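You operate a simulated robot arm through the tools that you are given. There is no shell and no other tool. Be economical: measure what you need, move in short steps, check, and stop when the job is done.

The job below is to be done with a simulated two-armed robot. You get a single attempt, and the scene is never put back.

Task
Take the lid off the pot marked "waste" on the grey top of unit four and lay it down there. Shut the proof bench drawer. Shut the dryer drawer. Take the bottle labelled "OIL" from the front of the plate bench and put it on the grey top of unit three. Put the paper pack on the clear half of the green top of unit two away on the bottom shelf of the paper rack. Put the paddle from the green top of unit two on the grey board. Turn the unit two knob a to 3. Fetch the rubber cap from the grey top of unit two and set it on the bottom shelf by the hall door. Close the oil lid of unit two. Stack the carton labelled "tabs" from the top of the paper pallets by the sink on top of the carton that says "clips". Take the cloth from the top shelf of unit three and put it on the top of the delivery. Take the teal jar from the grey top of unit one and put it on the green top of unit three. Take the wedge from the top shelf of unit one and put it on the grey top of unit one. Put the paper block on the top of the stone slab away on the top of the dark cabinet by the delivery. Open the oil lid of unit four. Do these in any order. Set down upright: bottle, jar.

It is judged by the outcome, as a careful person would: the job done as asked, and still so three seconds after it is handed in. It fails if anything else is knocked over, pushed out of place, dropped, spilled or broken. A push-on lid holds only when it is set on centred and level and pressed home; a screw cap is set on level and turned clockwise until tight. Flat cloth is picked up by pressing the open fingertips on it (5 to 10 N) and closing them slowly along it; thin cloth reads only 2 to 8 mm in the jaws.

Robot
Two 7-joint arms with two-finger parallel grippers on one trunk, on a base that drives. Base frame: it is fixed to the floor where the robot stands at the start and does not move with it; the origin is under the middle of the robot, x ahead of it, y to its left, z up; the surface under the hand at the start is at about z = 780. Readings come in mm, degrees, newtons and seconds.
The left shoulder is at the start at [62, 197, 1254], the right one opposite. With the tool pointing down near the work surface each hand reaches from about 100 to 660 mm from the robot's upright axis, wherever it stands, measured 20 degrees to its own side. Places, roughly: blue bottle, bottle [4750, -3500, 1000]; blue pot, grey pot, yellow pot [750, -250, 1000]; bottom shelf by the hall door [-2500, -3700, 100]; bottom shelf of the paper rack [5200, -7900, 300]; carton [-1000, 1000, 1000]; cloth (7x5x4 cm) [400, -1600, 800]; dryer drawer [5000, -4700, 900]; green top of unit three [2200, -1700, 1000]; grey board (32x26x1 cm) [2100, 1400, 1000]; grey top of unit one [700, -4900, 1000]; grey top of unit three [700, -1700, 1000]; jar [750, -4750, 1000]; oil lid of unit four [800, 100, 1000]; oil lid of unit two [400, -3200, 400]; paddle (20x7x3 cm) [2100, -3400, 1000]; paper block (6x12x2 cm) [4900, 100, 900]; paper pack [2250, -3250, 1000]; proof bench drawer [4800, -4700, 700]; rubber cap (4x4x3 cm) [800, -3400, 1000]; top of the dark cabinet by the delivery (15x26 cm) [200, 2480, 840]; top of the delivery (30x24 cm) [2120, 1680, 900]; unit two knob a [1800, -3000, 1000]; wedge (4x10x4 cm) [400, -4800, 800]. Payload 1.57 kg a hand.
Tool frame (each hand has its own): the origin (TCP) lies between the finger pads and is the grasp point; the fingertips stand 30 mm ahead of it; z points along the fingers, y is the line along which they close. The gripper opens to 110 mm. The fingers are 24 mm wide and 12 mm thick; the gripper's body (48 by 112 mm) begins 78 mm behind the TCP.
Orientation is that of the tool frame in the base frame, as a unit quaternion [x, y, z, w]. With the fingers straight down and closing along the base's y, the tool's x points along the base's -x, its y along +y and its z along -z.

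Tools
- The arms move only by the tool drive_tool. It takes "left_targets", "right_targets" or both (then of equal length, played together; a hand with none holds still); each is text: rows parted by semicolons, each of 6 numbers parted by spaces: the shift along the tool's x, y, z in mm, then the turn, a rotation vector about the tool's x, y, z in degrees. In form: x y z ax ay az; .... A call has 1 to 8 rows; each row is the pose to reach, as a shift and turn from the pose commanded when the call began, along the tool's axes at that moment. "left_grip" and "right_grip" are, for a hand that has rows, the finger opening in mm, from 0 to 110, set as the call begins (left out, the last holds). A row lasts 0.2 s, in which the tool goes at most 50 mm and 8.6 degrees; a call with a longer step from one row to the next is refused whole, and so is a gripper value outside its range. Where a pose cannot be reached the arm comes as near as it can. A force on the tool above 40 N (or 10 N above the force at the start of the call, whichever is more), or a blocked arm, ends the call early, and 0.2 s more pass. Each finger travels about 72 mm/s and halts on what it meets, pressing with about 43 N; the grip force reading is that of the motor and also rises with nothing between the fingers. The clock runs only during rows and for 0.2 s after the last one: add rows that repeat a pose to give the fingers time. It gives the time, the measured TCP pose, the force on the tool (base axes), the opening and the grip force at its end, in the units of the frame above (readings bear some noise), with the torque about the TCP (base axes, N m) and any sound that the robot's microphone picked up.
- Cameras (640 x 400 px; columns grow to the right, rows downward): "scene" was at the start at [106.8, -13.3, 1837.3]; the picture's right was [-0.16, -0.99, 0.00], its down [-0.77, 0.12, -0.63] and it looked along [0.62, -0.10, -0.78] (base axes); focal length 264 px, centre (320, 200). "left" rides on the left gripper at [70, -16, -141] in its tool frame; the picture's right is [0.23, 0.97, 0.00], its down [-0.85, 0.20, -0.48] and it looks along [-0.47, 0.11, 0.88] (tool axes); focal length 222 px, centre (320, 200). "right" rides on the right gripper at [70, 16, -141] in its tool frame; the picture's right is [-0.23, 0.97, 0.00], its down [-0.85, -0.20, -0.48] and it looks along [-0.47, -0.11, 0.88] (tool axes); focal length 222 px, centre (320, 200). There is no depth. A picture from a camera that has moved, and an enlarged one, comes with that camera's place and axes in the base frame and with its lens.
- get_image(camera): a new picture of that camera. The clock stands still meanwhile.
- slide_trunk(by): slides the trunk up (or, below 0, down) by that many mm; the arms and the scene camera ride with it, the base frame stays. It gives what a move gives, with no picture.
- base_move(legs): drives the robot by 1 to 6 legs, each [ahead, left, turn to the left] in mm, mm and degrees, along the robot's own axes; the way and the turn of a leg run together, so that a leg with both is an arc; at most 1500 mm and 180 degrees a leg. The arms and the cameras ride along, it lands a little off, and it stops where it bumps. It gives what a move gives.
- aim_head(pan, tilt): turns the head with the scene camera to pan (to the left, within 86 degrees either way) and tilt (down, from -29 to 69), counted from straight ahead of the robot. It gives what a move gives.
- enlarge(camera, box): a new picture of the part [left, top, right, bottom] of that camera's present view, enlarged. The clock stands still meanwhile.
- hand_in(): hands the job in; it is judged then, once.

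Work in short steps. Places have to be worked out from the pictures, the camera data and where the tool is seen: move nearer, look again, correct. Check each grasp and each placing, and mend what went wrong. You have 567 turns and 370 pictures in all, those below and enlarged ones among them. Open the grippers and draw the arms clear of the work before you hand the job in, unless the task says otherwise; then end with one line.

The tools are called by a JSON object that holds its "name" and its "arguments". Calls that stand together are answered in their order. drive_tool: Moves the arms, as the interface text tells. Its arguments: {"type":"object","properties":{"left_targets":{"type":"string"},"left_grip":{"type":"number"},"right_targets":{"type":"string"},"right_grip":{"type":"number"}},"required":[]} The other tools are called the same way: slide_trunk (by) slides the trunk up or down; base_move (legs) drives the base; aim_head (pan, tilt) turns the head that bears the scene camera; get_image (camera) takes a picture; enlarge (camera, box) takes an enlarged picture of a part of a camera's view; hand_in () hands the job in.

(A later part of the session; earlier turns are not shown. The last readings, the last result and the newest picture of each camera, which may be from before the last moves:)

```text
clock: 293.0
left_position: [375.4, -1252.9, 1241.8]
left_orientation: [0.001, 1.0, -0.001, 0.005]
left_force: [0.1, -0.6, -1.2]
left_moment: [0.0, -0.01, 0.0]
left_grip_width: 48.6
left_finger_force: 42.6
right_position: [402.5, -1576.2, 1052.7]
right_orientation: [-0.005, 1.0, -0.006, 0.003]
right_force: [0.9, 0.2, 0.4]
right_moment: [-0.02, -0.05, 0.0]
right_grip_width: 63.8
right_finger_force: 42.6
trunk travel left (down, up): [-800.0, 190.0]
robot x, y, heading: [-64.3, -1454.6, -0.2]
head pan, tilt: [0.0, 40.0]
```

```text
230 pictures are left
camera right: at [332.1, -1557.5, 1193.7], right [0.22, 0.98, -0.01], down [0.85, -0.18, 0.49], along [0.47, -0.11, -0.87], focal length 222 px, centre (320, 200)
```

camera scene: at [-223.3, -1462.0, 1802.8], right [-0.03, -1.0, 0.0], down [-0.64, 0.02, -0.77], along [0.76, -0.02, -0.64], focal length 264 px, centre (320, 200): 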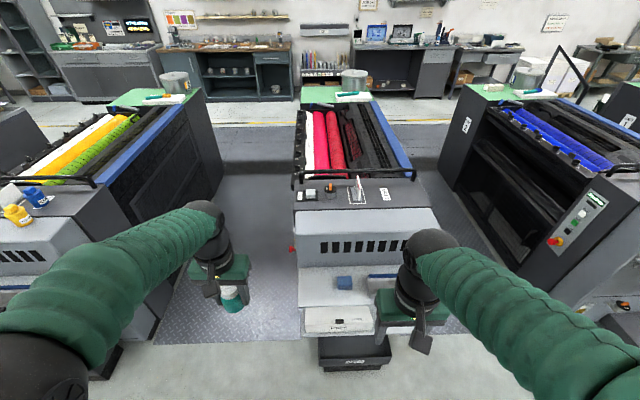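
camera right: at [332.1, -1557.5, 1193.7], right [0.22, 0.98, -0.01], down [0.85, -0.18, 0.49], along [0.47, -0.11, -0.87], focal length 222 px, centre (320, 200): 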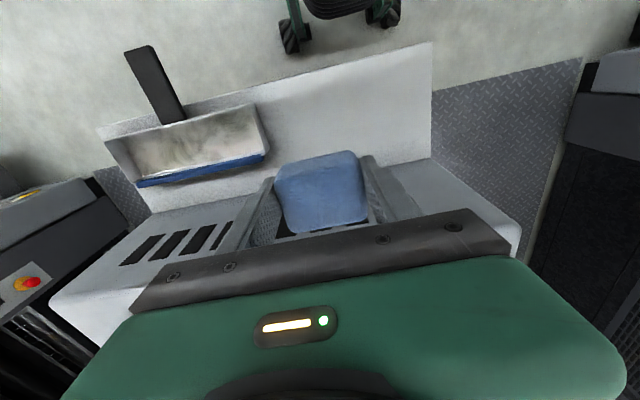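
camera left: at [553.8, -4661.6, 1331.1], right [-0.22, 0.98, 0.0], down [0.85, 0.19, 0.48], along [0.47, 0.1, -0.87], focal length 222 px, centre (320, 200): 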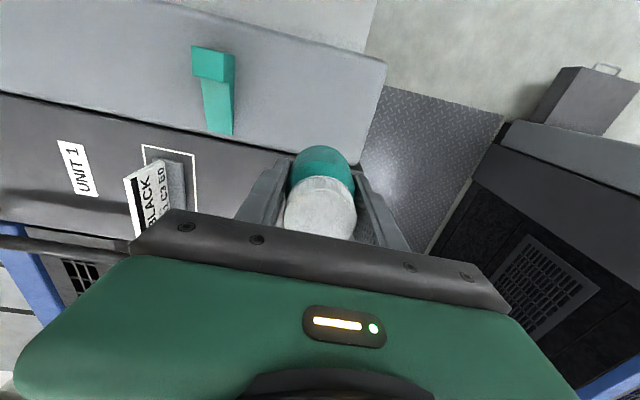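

The cloth is held. I raise it to travel height, then drive up the aisle between units three and four to the back lane.

{"name": "drive_tool", "arguments": {"right_targets": "10 0 -45 0 0 0; 20 0 -90 0 0 0; 30 0 -135 0 0 0; 40 0 -180 0 0 0"}}

{"name": "base_move", "arguments": {"legs": [[-280, 0, 0], [0, 560, 0]]}}

{"name": "aim_head", "arguments": {"pan": 0, "tilt": 35}}

{"name": "get_image", "arguments": {"camera": "scene"}}

```text
clock: 294.0
left_position: [374.3, -1251.8, 1241.5]
left_orientation: [0.0, 1.0, -0.001, 0.005]
left_force: [0.1, 0.0, -1.5]
left_moment: [-0.01, -0.03, -0.01]
left_grip_width: 48.5
left_finger_force: 43.0
right_position: [361.9, -1575.8, 1231.9]
right_orientation: [-0.005, 1.0, -0.005, 0.003]
right_force: [0.1, -0.3, 0.2]
right_moment: [0.03, -0.01, -0.03]
right_grip_width: 63.5
right_finger_force: 43.3
trunk travel left (down, up): [-800.0, 190.0]
robot x, y, heading: [-66.6, -1455.7, -0.2]
head pan, tilt: [0.0, 40.0]
```

```text
clock: 298.8
left_position: [103.3, -709.0, 1241.5]
left_orientation: [0.003, 1.0, 0.002, 0.004]
left_force: [-0.4, -0.8, -1.7]
left_moment: [0.04, -0.04, -0.01]
left_grip_width: 48.7
left_finger_force: 42.5
right_position: [85.8, -1031.1, 1230.0]
right_orientation: [-0.001, 1.0, -0.002, 0.004]
right_force: [-0.4, -0.9, -0.2]
right_moment: [0.05, -0.04, 0.0]
right_grip_width: 63.8
right_finger_force: 42.8
trunk travel left (down, up): [-800.0, 190.0]
robot x, y, heading: [-338.4, -902.5, -0.7]
head pan, tilt: [0.0, 40.0]
```

```text
clock: 299.4
left_position: [102.4, -703.5, 1241.6]
left_orientation: [0.005, 1.0, -0.001, 0.004]
left_force: [1.0, -0.2, -1.4]
left_moment: [0.01, 0.02, 0.0]
left_grip_width: 48.8
left_finger_force: 42.4
right_position: [85.6, -1025.7, 1231.7]
right_orientation: [-0.001, 1.0, -0.005, 0.003]
right_force: [1.1, 0.7, -0.2]
right_moment: [-0.01, -0.02, -0.02]
right_grip_width: 63.4
right_finger_force: 42.6
trunk travel left (down, up): [-800.0, 190.0]
robot x, y, heading: [-340.7, -903.7, -0.5]
head pan, tilt: [0.0, 35.0]
```

```text
229 pictures are left
camera scene: at [-220.5, -904.8, 1810.3], right [-0.01, -1.0, 0.0], down [-0.58, 0.01, -0.82], along [0.82, -0.01, -0.58], focal length 264 px, centre (320, 200)
```

scene: 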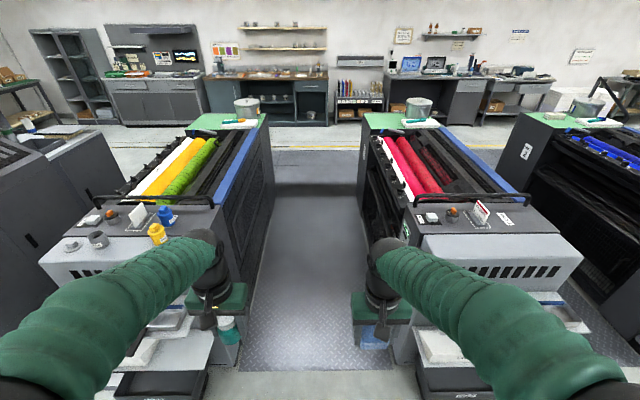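

The aisle is clear. I drive ahead through it.

{"name": "base_move", "arguments": {"legs": [[1500, 0, 0.5], [1500, 0, 0]]}}

{"name": "get_image", "arguments": {"camera": "scene"}}

```text
clock: 313.9
left_position: [3112.7, -735.4, 1241.9]
left_orientation: [0.003, 1.0, -0.001, 0.006]
left_force: [-0.3, -0.3, -1.5]
left_moment: [0.01, -0.04, -0.01]
left_grip_width: 48.6
left_finger_force: 43.3
right_position: [3096.7, -1059.2, 1231.9]
right_orientation: [-0.001, 1.0, -0.006, 0.005]
right_force: [-0.7, 0.9, -1.1]
right_moment: [-0.01, -0.01, -0.01]
right_grip_width: 63.4
right_finger_force: 42.3
trunk travel left (down, up): [-800.0, 190.0]
robot x, y, heading: [2671.1, -938.6, -0.4]
head pan, tilt: [0.0, 35.0]
```

```text
228 pictures are left
camera scene: at [2790.3, -937.8, 1810.4], right [-0.01, -1.0, 0.0], down [-0.57, 0.01, -0.82], along [0.82, -0.01, -0.57], focal length 264 px, centre (320, 200)
```

scene: 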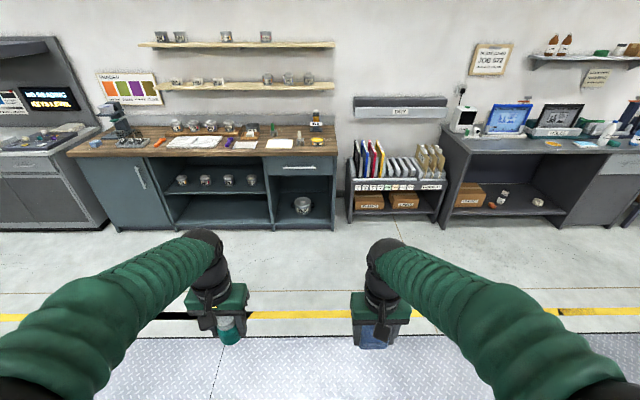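

Back lane reached. I turn around to face unit three's green top from behind.

{"name": "base_move", "arguments": {"legs": [[350, 0, 0], [0, 0, 180], [0, 750, 0]]}}

{"name": "aim_head", "arguments": {"pan": 0, "tilt": 45}}

{"name": "get_image", "arguments": {"camera": "scene"}}

```text
clock: 327.4
left_position: [2611.9, -1921.1, 1242.5]
left_orientation: [1.0, 0.017, -0.005, 0.001]
left_force: [-0.1, 0.0, -1.7]
left_moment: [-0.01, 0.0, -0.04]
left_grip_width: 48.8
left_finger_force: 43.3
right_position: [2614.6, -1598.6, 1232.0]
right_orientation: [1.0, 0.022, -0.004, -0.004]
right_force: [0.0, 0.3, -0.4]
right_moment: [-0.03, 0.0, 0.02]
right_grip_width: 63.5
right_finger_force: 42.7
trunk travel left (down, up): [-800.0, 190.0]
robot x, y, heading: [3046.7, -1708.3, -178.0]
head pan, tilt: [0.0, 35.0]
```

```text
clock: 328.1
left_position: [2614.0, -1924.1, 1242.0]
left_orientation: [1.0, 0.017, -0.006, 0.0]
left_force: [0.4, -0.5, -0.8]
left_moment: [-0.01, -0.01, 0.0]
left_grip_width: 48.6
left_finger_force: 43.0
right_position: [2616.1, -1600.9, 1231.5]
right_orientation: [1.0, 0.022, -0.004, -0.006]
right_force: [-0.3, 0.5, 0.4]
right_moment: [0.01, -0.01, -0.01]
right_grip_width: 63.7
right_finger_force: 43.2
trunk travel left (down, up): [-800.0, 190.0]
robot x, y, heading: [3046.2, -1704.6, -177.9]
head pan, tilt: [0.0, 45.0]
```

```text
227 pictures are left
camera scene: at [2930.2, -1710.4, 1795.6], right [-0.03, 1.0, 0.0], down [0.71, 0.02, -0.71], along [-0.71, -0.02, -0.71], focal length 264 px, centre (320, 200)
```

scene: 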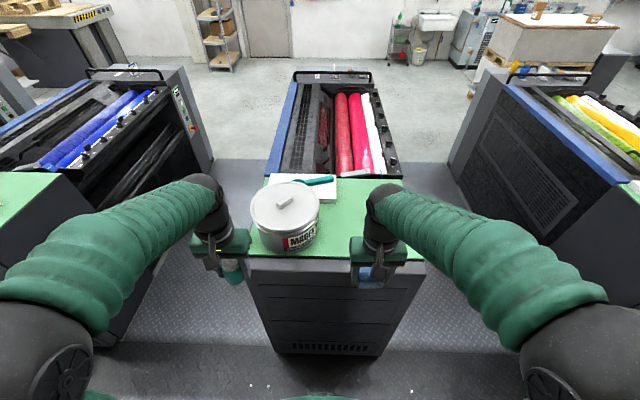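

Green top of unit three: can on its left, the right half is clear. I strafe right and approach with the jar.

{"name": "base_move", "arguments": {"legs": [[0, -300, -2], [230, 0, 0]]}}

{"name": "get_image", "arguments": {"camera": "scene"}}

{"name": "get_image", "arguments": {"camera": "left"}}

```text
clock: 331.4
left_position: [2383.0, -1599.2, 1245.0]
left_orientation: [1.0, -0.001, -0.008, 0.003]
left_force: [0.3, -0.5, -0.6]
left_moment: [-0.01, 0.01, -0.02]
left_grip_width: 48.7
left_finger_force: 43.1
right_position: [2397.8, -1277.1, 1232.9]
right_orientation: [1.0, 0.004, -0.007, -0.002]
right_force: [0.8, -0.1, 0.1]
right_moment: [0.01, 0.01, -0.01]
right_grip_width: 63.6
right_finger_force: 43.3
trunk travel left (down, up): [-800.0, 190.0]
robot x, y, heading: [2815.6, -1403.0, 179.6]
head pan, tilt: [0.0, 45.0]
```

```text
226 pictures are left
camera scene: at [2709.8, -1395.3, 1796.1], right [0.0, 1.0, -0.01], down [0.71, -0.01, -0.71], along [-0.71, 0.0, -0.71], focal length 264 px, centre (320, 200)
```

scene: 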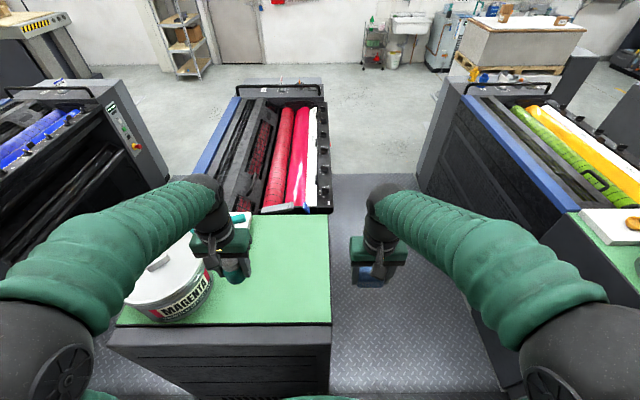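

```text
225 pictures are left
camera left: at [2452.5, -1583.4, 1385.1], right [0.22, -0.97, 0.0], down [-0.85, -0.19, 0.49], along [-0.48, -0.11, -0.87], focal length 222 px, centre (320, 200)
```

left: 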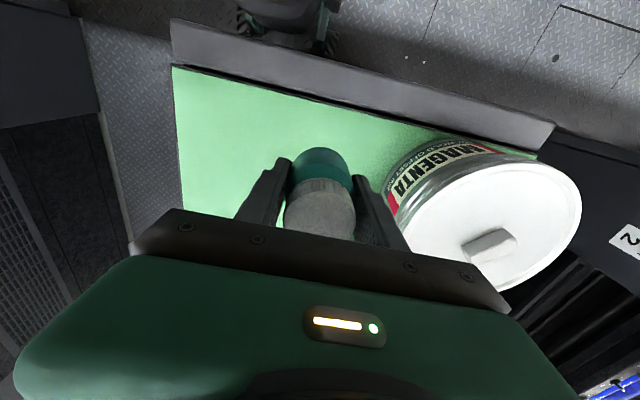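

I carry the jar to (2270, -1480) over the clear area and lower toward it.

{"name": "drive_tool", "arguments": {"left_targets": "-28 -30 0 0 0 0; -57 -60 20 0 0 0; -85 -90 45 0 0 0; -113 -119 75 0 0 0; -113 -119 115 0 0 0; -113 -119 155 0 0 0; -113 -119 190 0 0 0; -113 -119 192 0 0 0"}}

{"name": "drive_tool", "arguments": {"left_targets": "0 0 3 0 0 0; 0 0 6 0 0 0; 0 0 9 0 0 0; 0 0 12 0 0 0; 0 0 15 0 0 0; 0 0 18 0 0 0; 0 0 21 0 0 0"}}

{"name": "get_image", "arguments": {"camera": "left"}}

```text
refused: row 4 steps farther than a row can; nothing moved
```

```text
clock: 333.0
left_position: [2378.5, -1608.7, 1221.6]
left_orientation: [1.0, -0.002, -0.005, -0.001]
left_force: [0.5, 0.0, -2.1]
left_moment: [0.0, -0.02, 0.01]
left_grip_width: 48.5
left_finger_force: 42.8
right_position: [2391.5, -1285.2, 1232.1]
right_orientation: [1.0, 0.004, -0.005, -0.006]
right_force: [0.7, 0.5, -0.7]
right_moment: [-0.01, 0.01, 0.01]
right_grip_width: 63.6
right_finger_force: 43.6
trunk travel left (down, up): [-800.0, 190.0]
robot x, y, heading: [2819.4, -1406.1, 180.0]
head pan, tilt: [0.0, 45.0]
```

```text
224 pictures are left
camera left: at [2446.5, -1592.9, 1361.3], right [0.22, -0.97, 0.0], down [-0.85, -0.2, 0.49], along [-0.47, -0.11, -0.87], focal length 222 px, centre (320, 200)
```

left: 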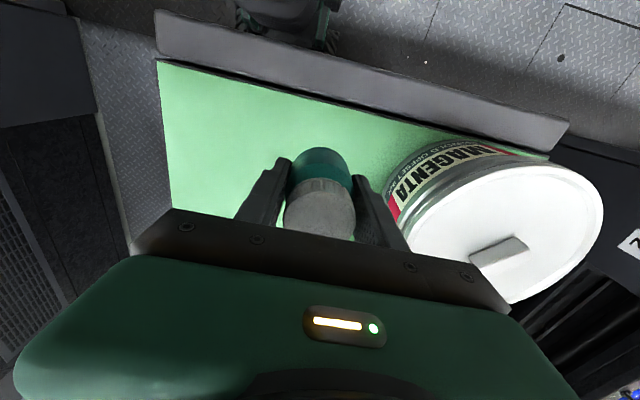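

One call was refused for step length; the hand is only 21 mm lower. I redo with smaller steps.

{"name": "drive_tool", "arguments": {"left_targets": "-27 -32 0 0 0 0; -54 -64 0 0 0 0; -81 -97 10 0 0 0; -108 -129 30 0 0 0; -108 -129 70 0 0 0; -108 -129 110 0 0 0; -108 -129 150 0 0 0; -108 -129 168 0 0 0"}}

{"name": "get_image", "arguments": {"camera": "left"}}

```text
clock: 334.8
left_position: [2265.6, -1480.9, 1053.0]
left_orientation: [1.0, -0.001, -0.006, 0.0]
left_force: [-0.2, 0.4, -1.9]
left_moment: [0.01, -0.01, 0.03]
left_grip_width: 48.6
left_finger_force: 42.5
right_position: [2391.6, -1283.4, 1232.4]
right_orientation: [1.0, 0.004, -0.004, -0.004]
right_force: [0.2, 0.0, 0.3]
right_moment: [-0.01, -0.04, -0.01]
right_grip_width: 63.7
right_finger_force: 42.8
trunk travel left (down, up): [-800.0, 190.0]
robot x, y, heading: [2818.9, -1404.2, 179.6]
head pan, tilt: [0.0, 45.0]
```

```text
223 pictures are left
camera left: at [2334.7, -1463.0, 1193.6], right [0.22, -0.97, 0.0], down [-0.85, -0.2, 0.49], along [-0.48, -0.11, -0.87], focal length 222 px, centre (320, 200)
```

left: 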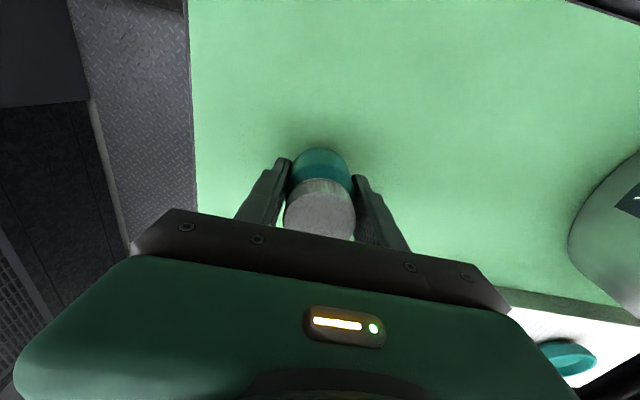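

The jar is over the clear green area. I lower in small steps to contact.

{"name": "drive_tool", "arguments": {"left_targets": "0 0 3 0 0 0; 0 0 6 0 0 0; 0 0 9 0 0 0; 0 0 12 0 0 0; 0 0 15 0 0 0; 0 0 18 0 0 0; 0 0 21 0 0 0; 0 0 24 0 0 0"}}

```text
clock: 336.6
left_position: [2266.9, -1478.7, 1038.5]
left_orientation: [1.0, -0.002, -0.012, -0.001]
left_force: [9.6, -2.3, 22.9]
left_moment: [-0.15, -0.8, 0.03]
left_grip_width: 48.6
left_finger_force: 42.7
right_position: [2395.9, -1284.5, 1234.2]
right_orientation: [1.0, 0.004, -0.006, -0.005]
right_force: [0.2, -0.6, -0.2]
right_moment: [-0.04, 0.01, -0.04]
right_grip_width: 63.5
right_finger_force: 43.8
trunk travel left (down, up): [-800.0, 190.0]
robot x, y, heading: [2817.9, -1404.8, 179.4]
head pan, tilt: [0.0, 45.0]
stopped in row 8 (left hand): the force on the tool passed its limit at 43 N (the readings are from after the stop); the commanded pose is now the measured one
```

Contact as expected. I ease up 1 mm, open, rise and check.

{"name": "drive_tool", "arguments": {"left_targets": "0 0 -1.5 0 0 0; 0 0 -1.5 0 0 0; 0 0 -1.5 0 0 0; 0 0 -40 0 0 0; 0 0 -80 0 0 0; 0 0 -125 0 0 0; 0 0 -170 0 0 0", "left_grip": 80}}

{"name": "get_image", "arguments": {"camera": "left"}}

```text
clock: 338.2
left_position: [2268.6, -1479.3, 1204.4]
left_orientation: [1.0, 0.0, -0.01, -0.001]
left_force: [-0.2, -0.9, 0.5]
left_moment: [-0.02, 0.01, 0.01]
left_grip_width: 80.2
left_finger_force: 0.0
right_position: [2393.1, -1284.0, 1232.4]
right_orientation: [1.0, 0.004, -0.006, -0.005]
right_force: [-0.5, -0.5, -0.2]
right_moment: [-0.02, 0.0, -0.03]
right_grip_width: 63.5
right_finger_force: 42.6
trunk travel left (down, up): [-800.0, 190.0]
robot x, y, heading: [2819.5, -1406.6, 179.7]
head pan, tilt: [0.0, 45.0]
```

```text
222 pictures are left
camera left: at [2339.1, -1463.4, 1344.7], right [0.23, -0.97, -0.01], down [-0.85, -0.2, 0.5], along [-0.48, -0.11, -0.87], focal length 222 px, centre (320, 200)
```

left: 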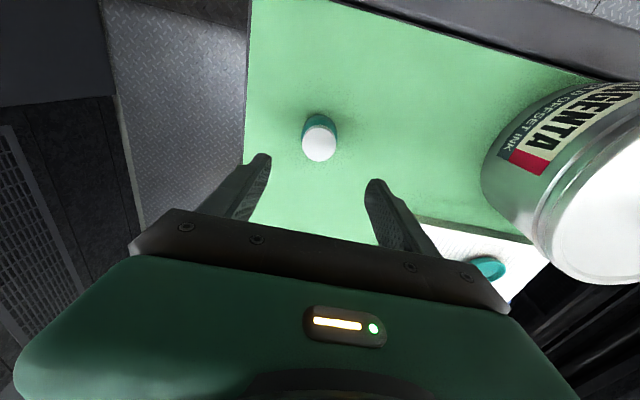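

The jar stands upright. Next I go to unit two's back for the paddle.

{"name": "drive_tool", "arguments": {"left_targets": "40 20 -20 0 0 0; 80 40 -30 0 0 0; 110 60 -40 0 0 0"}}

{"name": "base_move", "arguments": {"legs": [[-230, 0, 0.3], [0, 1000, 0], [0, 950, 0], [150, 0, 0]]}}

{"name": "get_image", "arguments": {"camera": "scene"}}

```text
clock: 339.0
left_position: [2382.3, -1541.1, 1243.9]
left_orientation: [1.0, -0.001, -0.01, -0.002]
left_force: [0.7, -0.9, 0.1]
left_moment: [0.03, 0.0, 0.02]
left_grip_width: 79.8
left_finger_force: 0.1
right_position: [2393.3, -1285.6, 1233.2]
right_orientation: [1.0, 0.004, -0.006, -0.006]
right_force: [0.4, 0.8, -0.1]
right_moment: [0.05, -0.03, -0.02]
right_grip_width: 63.7
right_finger_force: 42.8
trunk travel left (down, up): [-800.0, 190.0]
robot x, y, heading: [2818.0, -1406.0, 179.9]
head pan, tilt: [0.0, 45.0]
```

```text
clock: 351.0
left_position: [2409.2, -3456.3, 1244.3]
left_orientation: [1.0, -0.024, -0.012, -0.001]
left_force: [0.1, -0.1, -0.8]
left_moment: [-0.01, -0.02, -0.01]
left_grip_width: 80.0
left_finger_force: 0.1
right_position: [2432.3, -3202.7, 1233.3]
right_orientation: [1.0, -0.019, -0.006, -0.006]
right_force: [-0.7, 0.6, -0.6]
right_moment: [-0.04, 0.01, -0.02]
right_grip_width: 63.5
right_finger_force: 43.0
trunk travel left (down, up): [-800.0, 190.0]
robot x, y, heading: [2846.0, -3346.2, 177.6]
head pan, tilt: [0.0, 45.0]
```

```text
221 pictures are left
camera scene: at [2738.6, -3338.2, 1796.0], right [0.05, 1.0, 0.0], down [0.7, -0.04, -0.71], along [-0.71, 0.03, -0.71], focal length 264 px, centre (320, 200)
```

scene: 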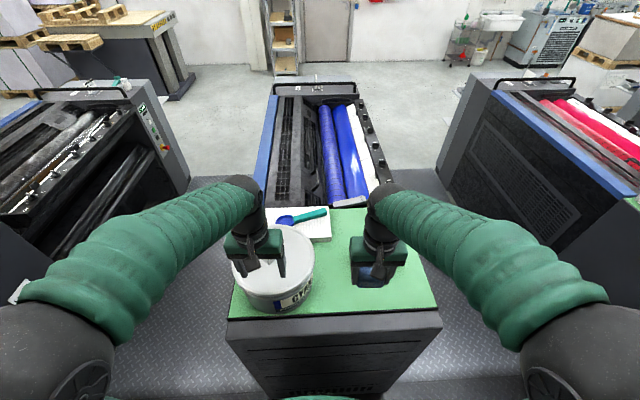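

{"name": "enlarge", "arguments": {"camera": "scene", "box": [220, 180, 440, 320]}}

{"name": "get_image", "arguments": {"camera": "right"}}

{"name": "get_image", "arguments": {"camera": "left"}}

```text
2.86 times, centred on (330, 250) of scene
camera zoom: at [2738.6, -3338.2, 1796.0], right [0.05, 1.0, 0.0], down [0.7, -0.04, -0.71], along [-0.71, 0.03, -0.71], focal length 755 px, centre (291, 57)
```

zoom: 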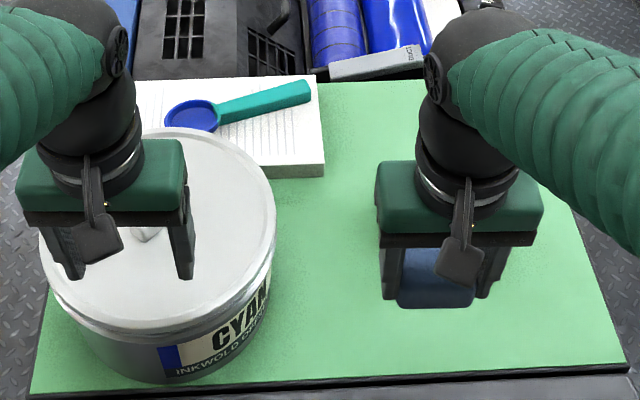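

```text
219 pictures are left
camera right: at [2503.2, -3223.4, 1374.1], right [-0.26, -0.96, -0.01], down [-0.84, 0.23, 0.49], along [-0.47, 0.14, -0.87], focal length 222 px, centre (320, 200)
```

right: 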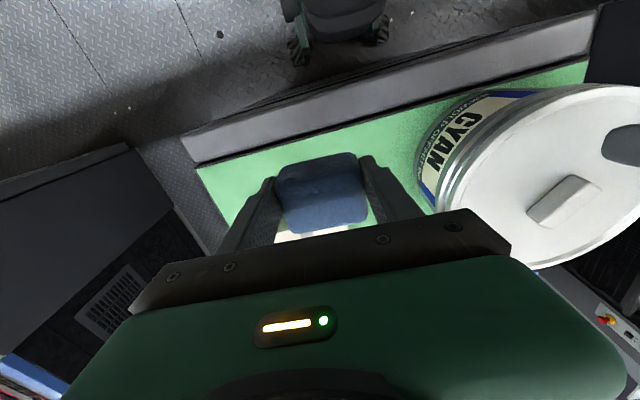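

```text
218 pictures are left
camera left: at [2480.5, -3443.7, 1384.1], right [0.18, -0.98, -0.01], down [-0.85, -0.16, 0.5], along [-0.49, -0.09, -0.87], focal length 222 px, centre (320, 200)
```

left: 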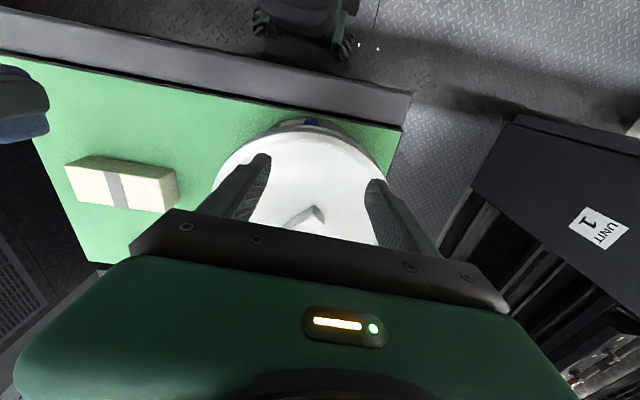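

The paddle lies on a paper pad; handle centre ≈(2065, -3345). I move closer and to the right so the left hand can reach it.

{"name": "base_move", "arguments": {"legs": [[0, -140, 2.2], [170, 0, 0]]}}

{"name": "drive_tool", "arguments": {"left_targets": "-20 0 0 0 0 8; -40 0 0 0 0 16; -60 0 0 0 0 24; -80 0 0 0 0 32; -90 0 0 0 0 40; -90 0 0 0 0 48; -90 0 0 0 0 56; -90 0 0 0 0 64"}}

{"name": "get_image", "arguments": {"camera": "scene"}}

{"name": "get_image", "arguments": {"camera": "left"}}

```text
clock: 353.4
left_position: [2346.7, -3304.2, 1248.5]
left_orientation: [1.0, 0.011, -0.013, 0.015]
left_force: [-0.9, 0.4, 0.0]
left_moment: [-0.11, 0.05, -0.03]
left_grip_width: 79.8
left_finger_force: 0.0
right_position: [2349.8, -3051.7, 1228.6]
right_orientation: [1.0, 0.015, -0.007, 0.011]
right_force: [0.2, 1.8, 0.3]
right_moment: [-0.07, 0.05, -0.01]
right_grip_width: 63.6
right_finger_force: 43.3
trunk travel left (down, up): [-800.0, 190.0]
robot x, y, heading: [2770.7, -3201.1, -178.6]
head pan, tilt: [0.0, 45.0]
stopped in leg 2: the robot was blocked; the commanded pose is now the measured one
```

```text
clock: 355.2
left_position: [2249.9, -3328.8, 1246.5]
left_orientation: [0.854, -0.52, -0.005, 0.012]
left_force: [-0.2, 0.8, -0.2]
left_moment: [-0.02, 0.0, 0.02]
left_grip_width: 79.9
left_finger_force: 0.0
right_position: [2343.6, -3072.9, 1229.0]
right_orientation: [1.0, 0.017, -0.006, 0.003]
right_force: [-0.6, 0.2, -0.7]
right_moment: [0.0, 0.01, -0.03]
right_grip_width: 63.7
right_finger_force: 43.4
trunk travel left (down, up): [-800.0, 190.0]
robot x, y, heading: [2768.8, -3202.2, -178.2]
head pan, tilt: [0.0, 45.0]
```

```text
217 pictures are left
camera scene: at [2656.0, -3208.3, 1796.6], right [-0.03, 1.0, 0.0], down [0.71, 0.02, -0.71], along [-0.71, -0.02, -0.71], focal length 264 px, centre (320, 200)
```

scene: 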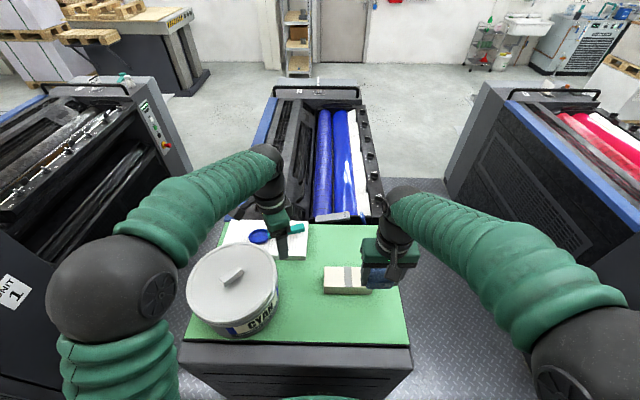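

```text
216 pictures are left
camera left: at [2296.5, -3381.1, 1387.3], right [-0.76, -0.65, 0.03], down [-0.56, 0.68, 0.48], along [-0.33, 0.35, -0.88], focal length 222 px, centre (320, 200)
```

left: 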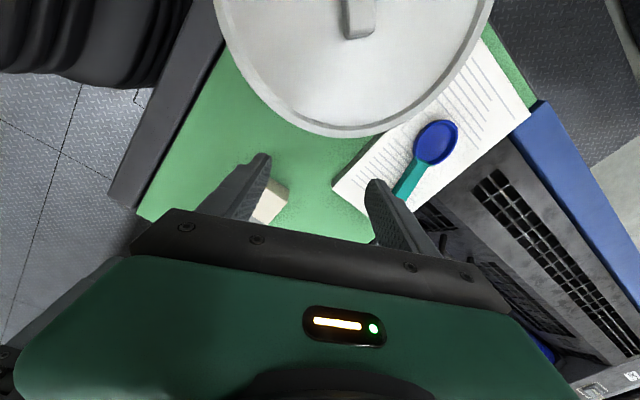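

The base blocks at x≈2770, leaving the paddle too far. I'll reach it from the aisle between units one and two, where the unrotated hand also closes across its handle. I restore yaw and drive round.

{"name": "drive_tool", "arguments": {"left_targets": "0 0 0 0 0 -8; 0 0 0 0 0 -16; 0 0 0 0 0 -24; 0 0 0 0 0 -32; 0 0 0 0 0 -40; 0 0 0 0 0 -48; 0 0 0 0 0 -56; 0 0 0 0 0 -63"}}

{"name": "base_move", "arguments": {"legs": [[-200, 0, -1.8], [0, 900, 0]]}}

{"name": "get_image", "arguments": {"camera": "scene"}}

```text
clock: 357.0
left_position: [2250.0, -3333.7, 1247.8]
left_orientation: [1.0, 0.007, -0.011, 0.006]
left_force: [-0.6, 0.2, 0.3]
left_moment: [0.05, -0.01, 0.02]
left_grip_width: 80.1
left_finger_force: 0.1
right_position: [2344.2, -3078.5, 1230.7]
right_orientation: [1.0, 0.017, -0.007, 0.001]
right_force: [0.6, 0.8, -0.7]
right_moment: [-0.03, 0.03, -0.01]
right_grip_width: 63.9
right_finger_force: 43.1
trunk travel left (down, up): [-800.0, 190.0]
robot x, y, heading: [2771.9, -3202.1, -178.4]
head pan, tilt: [0.0, 45.0]
```

```text
clock: 363.0
left_position: [2448.6, -4212.2, 1246.1]
left_orientation: [1.0, -0.006, -0.012, 0.008]
left_force: [0.1, -0.2, -0.1]
left_moment: [-0.03, 0.0, 0.0]
left_grip_width: 80.2
left_finger_force: 0.1
right_position: [2549.5, -3958.9, 1229.1]
right_orientation: [1.0, 0.006, -0.007, 0.003]
right_force: [-0.1, 0.1, 0.3]
right_moment: [-0.02, -0.01, 0.0]
right_grip_width: 63.7
right_finger_force: 42.7
trunk travel left (down, up): [-800.0, 190.0]
robot x, y, heading: [2974.1, -4097.5, -180.0]
head pan, tilt: [0.0, 45.0]
```

```text
215 pictures are left
camera scene: at [2856.5, -4092.6, 1795.5], right [0.0, 1.0, 0.0], down [0.71, 0.0, -0.71], along [-0.71, -0.01, -0.71], focal length 264 px, centre (320, 200)
```

scene: 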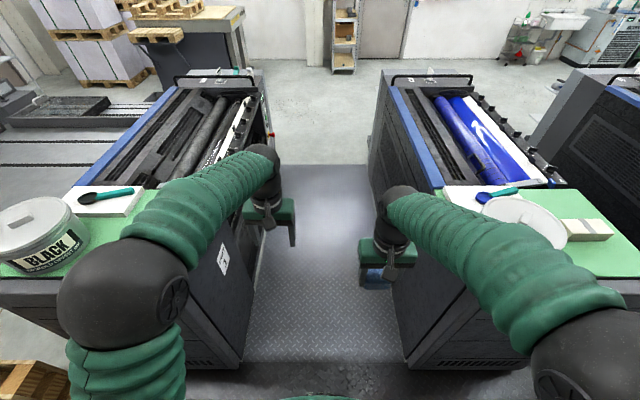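

The aisle is clear. I drive in and turn right to face unit two.

{"name": "base_move", "arguments": {"legs": [[750, 0, 0], [0, 0, -90]]}}

{"name": "get_image", "arguments": {"camera": "scene"}}

```text
clock: 370.9
left_position: [2110.1, -3572.0, 1246.9]
left_orientation: [-0.698, 0.716, 0.012, 0.004]
left_force: [0.3, -0.6, -0.7]
left_moment: [-0.01, -0.01, 0.01]
left_grip_width: 79.7
left_finger_force: 0.2
right_position: [2361.8, -3676.0, 1228.9]
right_orientation: [-0.706, 0.708, 0.005, 0.005]
right_force: [0.8, -0.2, -0.5]
right_moment: [0.01, 0.01, -0.01]
right_grip_width: 63.8
right_finger_force: 42.7
trunk travel left (down, up): [-800.0, 190.0]
robot x, y, heading: [2221.8, -4094.9, 89.3]
head pan, tilt: [0.0, 45.0]
```

```text
214 pictures are left
camera scene: at [2222.1, -3982.4, 1795.5], right [1.0, -0.01, 0.0], down [-0.01, -0.71, -0.71], along [0.01, 0.71, -0.71], focal length 264 px, centre (320, 200)
```

scene: 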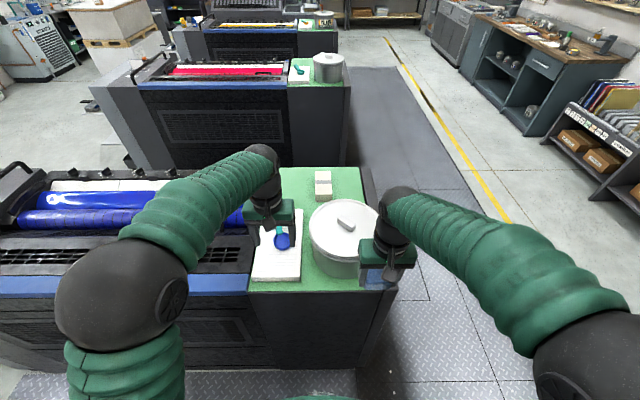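

{"name": "get_image", "arguments": {"camera": "left"}}

{"name": "enlarge", "arguments": {"camera": "scene", "box": [230, 180, 390, 290]}}

```text
213 pictures are left
camera left: at [2124.0, -3645.2, 1385.5], right [-0.98, -0.2, 0.01], down [-0.17, 0.85, 0.5], along [-0.11, 0.49, -0.87], focal length 222 px, centre (320, 200)
```

left: 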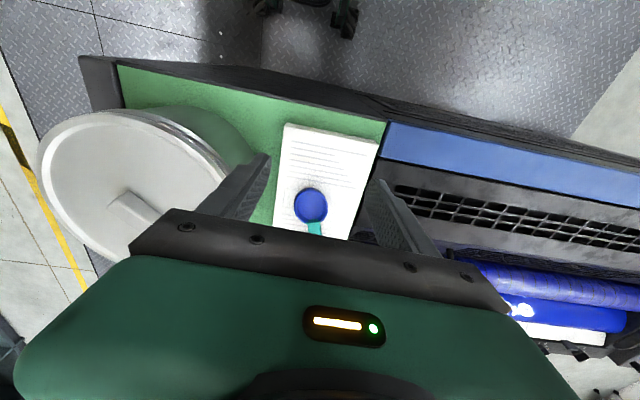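

```text
3.64 times, centred on (310, 235) of scene
camera zoom: at [2222.1, -3982.4, 1795.5], right [1.0, -0.01, 0.0], down [-0.01, -0.71, -0.71], along [0.01, 0.71, -0.71], focal length 961 px, centre (356, 73)
```

zoom: 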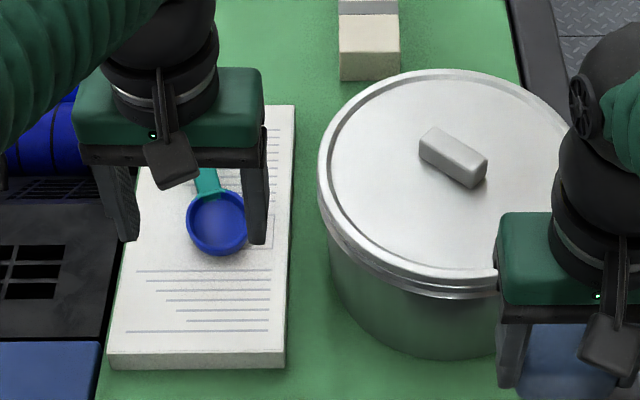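

Blade at (2094, -3430), handle around (2070, -3349) heading ≈107°. I move ahead 100 mm and bring the left hand over the handle, yawed 18° CCW.

{"name": "base_move", "arguments": {"legs": [[100, 0, 0]]}}

{"name": "drive_tool", "arguments": {"left_targets": "-30 11 20 0 0 -6; -60 22 45 0 0 -12; -92 33 75 0 0 -18; -122 43 105 0 0 -18; -122 43 130 0 0 -18; -122 43 130 0 0 -18", "left_grip": 60}}

{"name": "get_image", "arguments": {"camera": "left"}}

{"name": "enlarge", "arguments": {"camera": "scene", "box": [230, 160, 390, 270]}}

```text
clock: 372.0
left_position: [2111.4, -3480.5, 1250.7]
left_orientation: [-0.697, 0.717, 0.016, 0.008]
left_force: [-0.1, 0.2, 0.2]
left_moment: [0.06, -0.01, -0.02]
left_grip_width: 80.0
left_finger_force: 0.1
right_position: [2363.6, -3584.4, 1233.8]
right_orientation: [0.707, -0.707, -0.009, -0.007]
right_force: [-0.9, -0.3, -0.2]
right_moment: [-0.01, 0.01, -0.01]
right_grip_width: 63.7
right_finger_force: 43.0
trunk travel left (down, up): [-800.0, 190.0]
robot x, y, heading: [2226.0, -3999.4, 89.4]
head pan, tilt: [0.0, 45.0]
```

```text
clock: 373.4
left_position: [2070.8, -3347.1, 1121.3]
left_orientation: [0.801, -0.599, -0.013, -0.008]
left_force: [0.3, 0.1, -0.3]
left_moment: [0.04, 0.01, 0.04]
left_grip_width: 60.1
left_finger_force: 0.1
right_position: [2363.6, -3577.9, 1231.5]
right_orientation: [0.708, -0.706, -0.007, -0.005]
right_force: [-0.5, -0.6, 0.0]
right_moment: [0.0, -0.02, 0.01]
right_grip_width: 63.9
right_finger_force: 43.1
trunk travel left (down, up): [-800.0, 190.0]
robot x, y, heading: [2223.6, -3995.6, 89.4]
head pan, tilt: [0.0, 45.0]
```

```text
211 pictures are left
camera left: at [2105.3, -3413.2, 1261.2], right [-0.87, -0.49, 0.0], down [-0.43, 0.75, 0.5], along [-0.25, 0.44, -0.86], focal length 222 px, centre (320, 200)
```

left: 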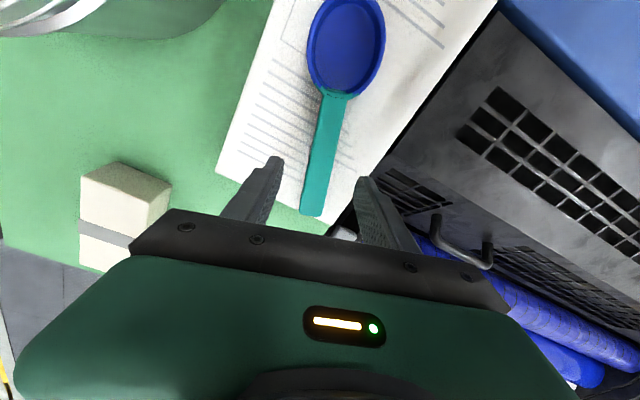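

```text
3.64 times, centred on (310, 215) of scene
camera zoom: at [2223.5, -3884.2, 1795.7], right [1.0, -0.01, 0.0], down [-0.01, -0.71, -0.71], along [0.01, 0.71, -0.71], focal length 961 px, centre (356, 146)
```

zoom: 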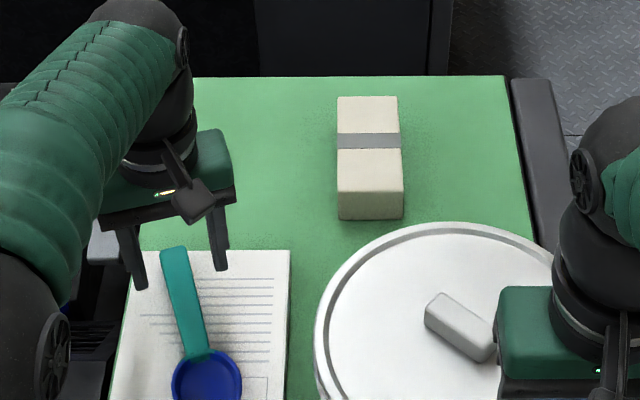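

The handle runs between the fingers; I shift 9 mm and descend, feeling for the pad.

{"name": "drive_tool", "arguments": {"left_targets": "0 9 15 0 0 0; 0 9 30 0 0 0; 0 9 45 0 0 0; 0 9 53 0 0 0; 0 9 57 0 0 0; 0 9 61 0 0 0; 0 9 64 0 0 0", "left_grip": 50}}

{"name": "get_image", "arguments": {"camera": "left"}}

```text
clock: 375.0
left_position: [2061.2, -3348.2, 1061.4]
left_orientation: [0.801, -0.598, -0.014, -0.009]
left_force: [0.3, -1.2, 14.0]
left_moment: [-0.09, -0.41, -0.09]
left_grip_width: 49.8
left_finger_force: 0.0
right_position: [2364.8, -3578.4, 1232.1]
right_orientation: [-0.707, 0.707, 0.007, 0.006]
right_force: [-0.3, -0.4, 0.1]
right_moment: [-0.01, 0.04, 0.0]
right_grip_width: 63.8
right_finger_force: 43.4
trunk travel left (down, up): [-800.0, 190.0]
robot x, y, heading: [2221.7, -3994.8, 89.5]
head pan, tilt: [0.0, 45.0]
```

```text
209 pictures are left
camera left: at [2096.3, -3414.4, 1198.9], right [-0.87, -0.49, -0.01], down [-0.43, 0.75, 0.51], along [-0.25, 0.44, -0.86], focal length 222 px, centre (320, 200)
```

left: 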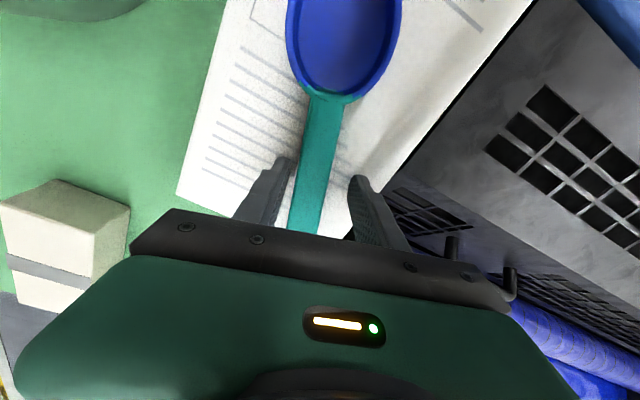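

Light contact with the pad. I lift 1.5 mm, close, then raise.

{"name": "drive_tool", "arguments": {"left_targets": "0 0 -1.5 0 0 0; 0 0 -1.5 0 0 0; 0 0 -1.5 0 0 0; 0 0 -1.5 0 0 0", "left_grip": 8}}

{"name": "drive_tool", "arguments": {"left_targets": "0 0 -10 0 0 0; 0 0 -30 0 0 0; 0 0 -70 0 0 0; 0 0 -110 0 0 0; 0 0 -150 0 0 0; 0 0 -180 0 0 0"}}

{"name": "get_image", "arguments": {"camera": "left"}}

{"name": "get_image", "arguments": {"camera": "scene"}}

```text
clock: 376.0
left_position: [2062.8, -3347.2, 1060.4]
left_orientation: [0.801, -0.599, -0.013, -0.007]
left_force: [7.8, 3.0, 15.5]
left_moment: [0.13, -0.49, 0.08]
left_grip_width: 24.2
left_finger_force: 36.2
right_position: [2367.3, -3575.5, 1230.0]
right_orientation: [-0.707, 0.707, 0.008, 0.004]
right_force: [0.3, 0.4, -0.3]
right_moment: [-0.01, -0.01, 0.0]
right_grip_width: 63.6
right_finger_force: 43.1
trunk travel left (down, up): [-800.0, 190.0]
robot x, y, heading: [2223.1, -3996.7, 89.6]
head pan, tilt: [0.0, 45.0]
```

```text
clock: 377.4
left_position: [2060.6, -3350.0, 1239.9]
left_orientation: [0.801, -0.598, -0.012, -0.006]
left_force: [-0.5, 0.0, 0.2]
left_moment: [0.02, 0.02, 0.03]
left_grip_width: 24.2
left_finger_force: 35.9
right_position: [2362.3, -3576.2, 1230.2]
right_orientation: [-0.706, 0.708, 0.006, 0.005]
right_force: [-0.1, -0.4, -0.3]
right_moment: [0.01, 0.0, 0.03]
right_grip_width: 63.3
right_finger_force: 42.7
trunk travel left (down, up): [-800.0, 190.0]
robot x, y, heading: [2224.4, -3996.7, 89.6]
head pan, tilt: [0.0, 45.0]
```

```text
208 pictures are left
camera left: at [2096.0, -3416.2, 1377.5], right [-0.87, -0.49, 0.0], down [-0.43, 0.75, 0.5], along [-0.25, 0.44, -0.86], focal length 222 px, centre (320, 200)
```

left: 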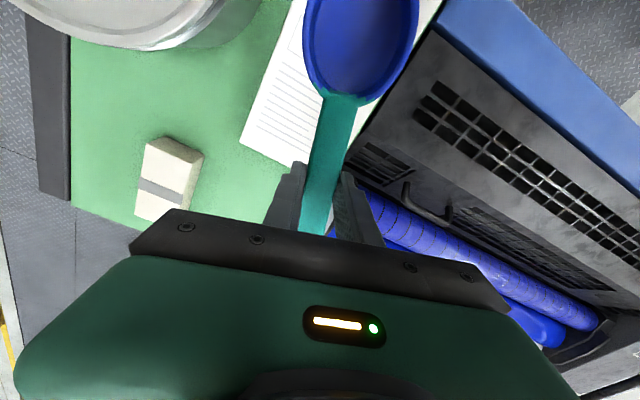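

```text
207 pictures are left
camera scene: at [2222.1, -3881.7, 1795.5], right [1.0, -0.01, 0.0], down [-0.01, -0.71, -0.71], along [0.01, 0.71, -0.71], focal length 264 px, centre (320, 200)
```

scene: 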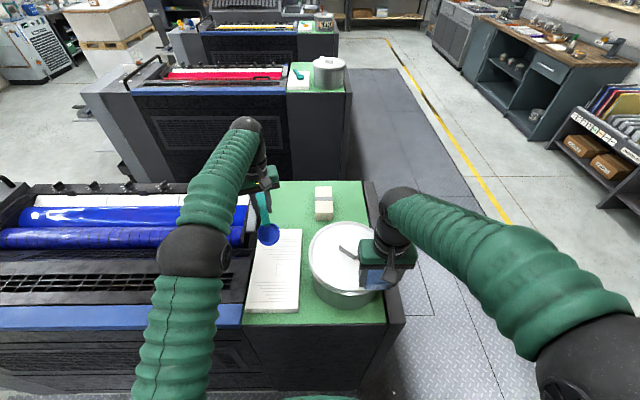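

The paddle is held. I retract, leave the aisle sideways and drive along the back lane toward the delivery.

{"name": "drive_tool", "arguments": {"left_targets": "43 6 0 0 0 0; 86 13 0 0 0 0; 129 19 0 0 0 0; 172 26 0 0 0 0; 215 32 0 0 0 0"}}

{"name": "base_move", "arguments": {"legs": [[-90, 0, 0.5], [0, -800, 0], [1400, 0, 0], [1400, 0, 0], [1400, 0, 0]]}}

{"name": "aim_head", "arguments": {"pan": 20, "tilt": 30}}

{"name": "get_image", "arguments": {"camera": "scene"}}

```text
clock: 378.6
left_position: [2091.7, -3570.1, 1233.2]
left_orientation: [0.801, -0.599, -0.013, -0.009]
left_force: [0.0, -0.2, -1.1]
left_moment: [0.05, 0.0, 0.01]
left_grip_width: 24.1
left_finger_force: 36.2
right_position: [2363.1, -3578.8, 1232.5]
right_orientation: [-0.707, 0.707, 0.007, 0.006]
right_force: [0.3, -0.7, 0.2]
right_moment: [0.02, -0.05, 0.01]
right_grip_width: 63.8
right_finger_force: 42.7
trunk travel left (down, up): [-800.0, 190.0]
robot x, y, heading: [2223.6, -3994.5, 89.8]
head pan, tilt: [0.0, 45.0]
```

```text
clock: 403.5
left_position: [2806.1, 571.5, 1232.4]
left_orientation: [0.811, -0.584, -0.012, -0.006]
left_force: [0.0, -0.3, -0.8]
left_moment: [0.04, -0.01, 0.01]
left_grip_width: 24.1
left_finger_force: 36.6
right_position: [3078.3, 573.5, 1231.5]
right_orientation: [0.719, -0.695, -0.007, -0.005]
right_force: [0.8, 0.1, -0.8]
right_moment: [0.02, -0.02, 0.01]
right_grip_width: 63.7
right_finger_force: 42.8
trunk travel left (down, up): [-800.0, 190.0]
robot x, y, heading: [2951.6, 149.0, 91.5]
head pan, tilt: [0.0, 45.0]
```

```text
clock: 404.3
left_position: [2805.3, 570.0, 1231.9]
left_orientation: [0.812, -0.584, -0.013, -0.006]
left_force: [-0.7, 0.7, -1.2]
left_moment: [0.03, -0.02, 0.02]
left_grip_width: 24.2
left_finger_force: 35.9
right_position: [3076.5, 571.5, 1231.0]
right_orientation: [0.719, -0.695, -0.006, -0.005]
right_force: [0.6, -0.2, 0.0]
right_moment: [-0.02, 0.04, 0.03]
right_grip_width: 63.7
right_finger_force: 43.3
trunk travel left (down, up): [-800.0, 190.0]
robot x, y, heading: [2955.6, 150.9, 91.5]
head pan, tilt: [20.0, 30.0]
```

```text
206 pictures are left
camera scene: at [2917.9, 264.6, 1818.1], right [0.93, 0.37, 0.0], down [0.18, -0.47, -0.86], along [-0.32, 0.8, -0.5], focal length 264 px, centre (320, 200)
```

scene: 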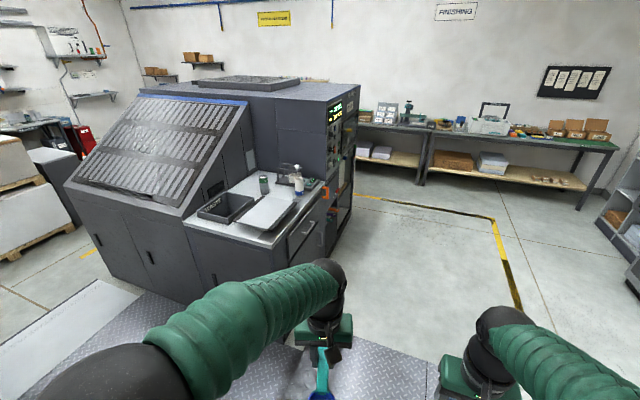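

{"name": "enlarge", "arguments": {"camera": "scene", "box": [180, 140, 380, 270]}}

```text
3.08 times, centred on (280, 205) of scene
camera zoom: at [2917.9, 264.6, 1818.1], right [0.93, 0.37, 0.0], down [0.18, -0.47, -0.86], along [-0.32, 0.8, -0.5], focal length 813 px, centre (443, 185)
```

zoom: 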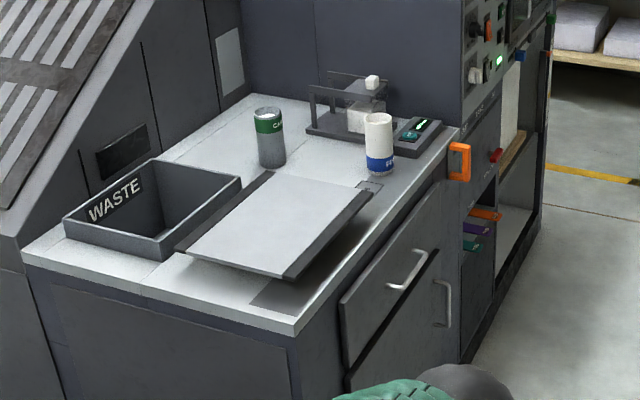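

I can see the grey board (≈(2100, 1418), z≈930) and free table space behind it. I drive to face the delivery from its +x side.

{"name": "base_move", "arguments": {"legs": [[1370, 0, 0], [0, 0, 88.5]]}}

{"name": "aim_head", "arguments": {"pan": 0, "tilt": 45}}

{"name": "get_image", "arguments": {"camera": "scene"}}

```text
clock: 415.0
left_position: [2493.4, 1410.5, 1232.4]
left_orientation: [0.991, 0.134, -0.014, 0.004]
left_force: [-0.4, -0.6, -0.6]
left_moment: [-0.02, 0.02, -0.02]
left_grip_width: 24.6
left_finger_force: 36.2
right_position: [2507.6, 1682.8, 1229.9]
right_orientation: [1.0, -0.009, -0.007, 0.0]
right_force: [-1.0, -0.1, 0.1]
right_moment: [0.03, 0.01, -0.05]
right_grip_width: 63.6
right_finger_force: 43.5
trunk travel left (down, up): [-800.0, 190.0]
robot x, y, heading: [2922.8, 1536.9, 178.4]
head pan, tilt: [20.0, 30.0]
```

```text
clock: 415.8
left_position: [2493.7, 1410.1, 1232.4]
left_orientation: [0.991, 0.134, -0.014, 0.004]
left_force: [0.1, -0.6, -1.2]
left_moment: [0.01, 0.05, -0.02]
left_grip_width: 24.3
left_finger_force: 36.1
right_position: [2507.5, 1682.8, 1231.7]
right_orientation: [1.0, -0.009, -0.008, 0.0]
right_force: [0.8, 0.2, -0.4]
right_moment: [0.0, -0.01, 0.02]
right_grip_width: 63.4
right_finger_force: 42.7
trunk travel left (down, up): [-800.0, 190.0]
robot x, y, heading: [2924.5, 1534.7, 178.7]
head pan, tilt: [0.0, 45.0]
```

```text
204 pictures are left
camera scene: at [2809.0, 1536.9, 1795.6], right [0.03, 1.0, 0.0], down [0.71, -0.02, -0.71], along [-0.71, 0.02, -0.71], focal length 264 px, centre (320, 200)
```

scene: 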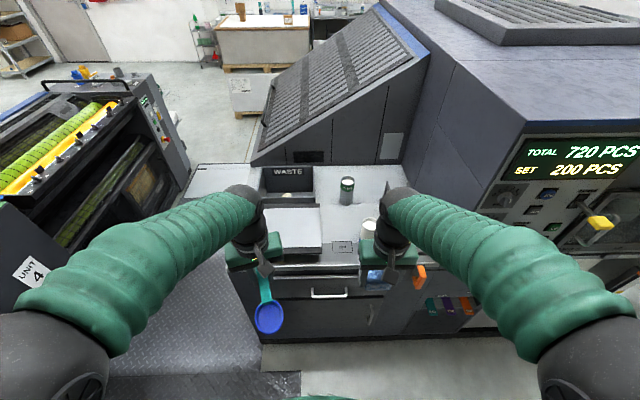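

I move ahead 235 mm so both hands reach the delivery table.

{"name": "base_move", "arguments": {"legs": [[235, 0, 1.4]]}}

{"name": "get_image", "arguments": {"camera": "scene"}}

{"name": "get_image", "arguments": {"camera": "right"}}

```text
clock: 417.6
left_position: [2267.2, 1405.1, 1234.9]
left_orientation: [0.989, 0.145, -0.017, 0.004]
left_force: [0.5, 0.0, 0.0]
left_moment: [-0.07, 0.04, 0.01]
left_grip_width: 24.2
left_finger_force: 36.2
right_position: [2275.7, 1676.3, 1233.8]
right_orientation: [1.0, 0.002, -0.011, 0.001]
right_force: [0.3, 0.5, 0.6]
right_moment: [0.0, 0.01, 0.02]
right_grip_width: 63.4
right_finger_force: 42.3
trunk travel left (down, up): [-800.0, 190.0]
robot x, y, heading: [2688.1, 1539.4, 179.8]
head pan, tilt: [0.0, 45.0]
```

```text
203 pictures are left
camera scene: at [2582.4, 1538.2, 1796.1], right [0.01, 1.0, 0.0], down [0.71, 0.0, -0.71], along [-0.71, 0.0, -0.71], focal length 264 px, centre (320, 200)
```

scene: 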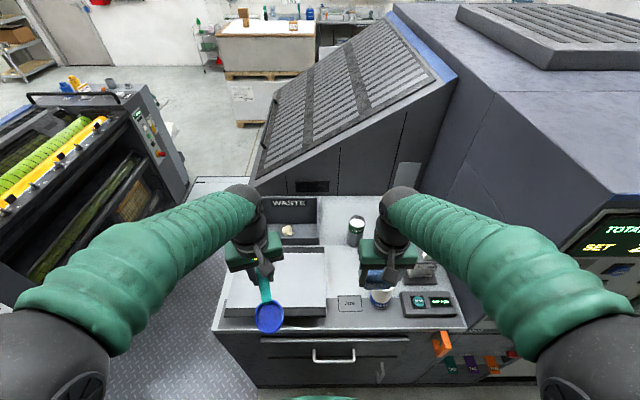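

```text
202 pictures are left
camera right: at [2348.3, 1662.1, 1373.2], right [-0.22, -0.97, 0.01], down [-0.85, 0.2, 0.5], along [-0.48, 0.11, -0.87], focal length 222 px, centre (320, 200)
```

right: 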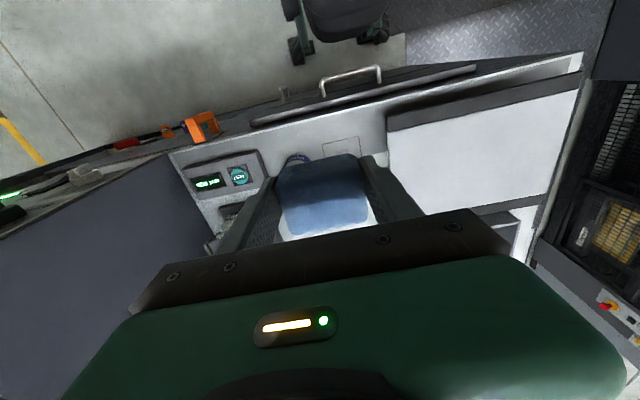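

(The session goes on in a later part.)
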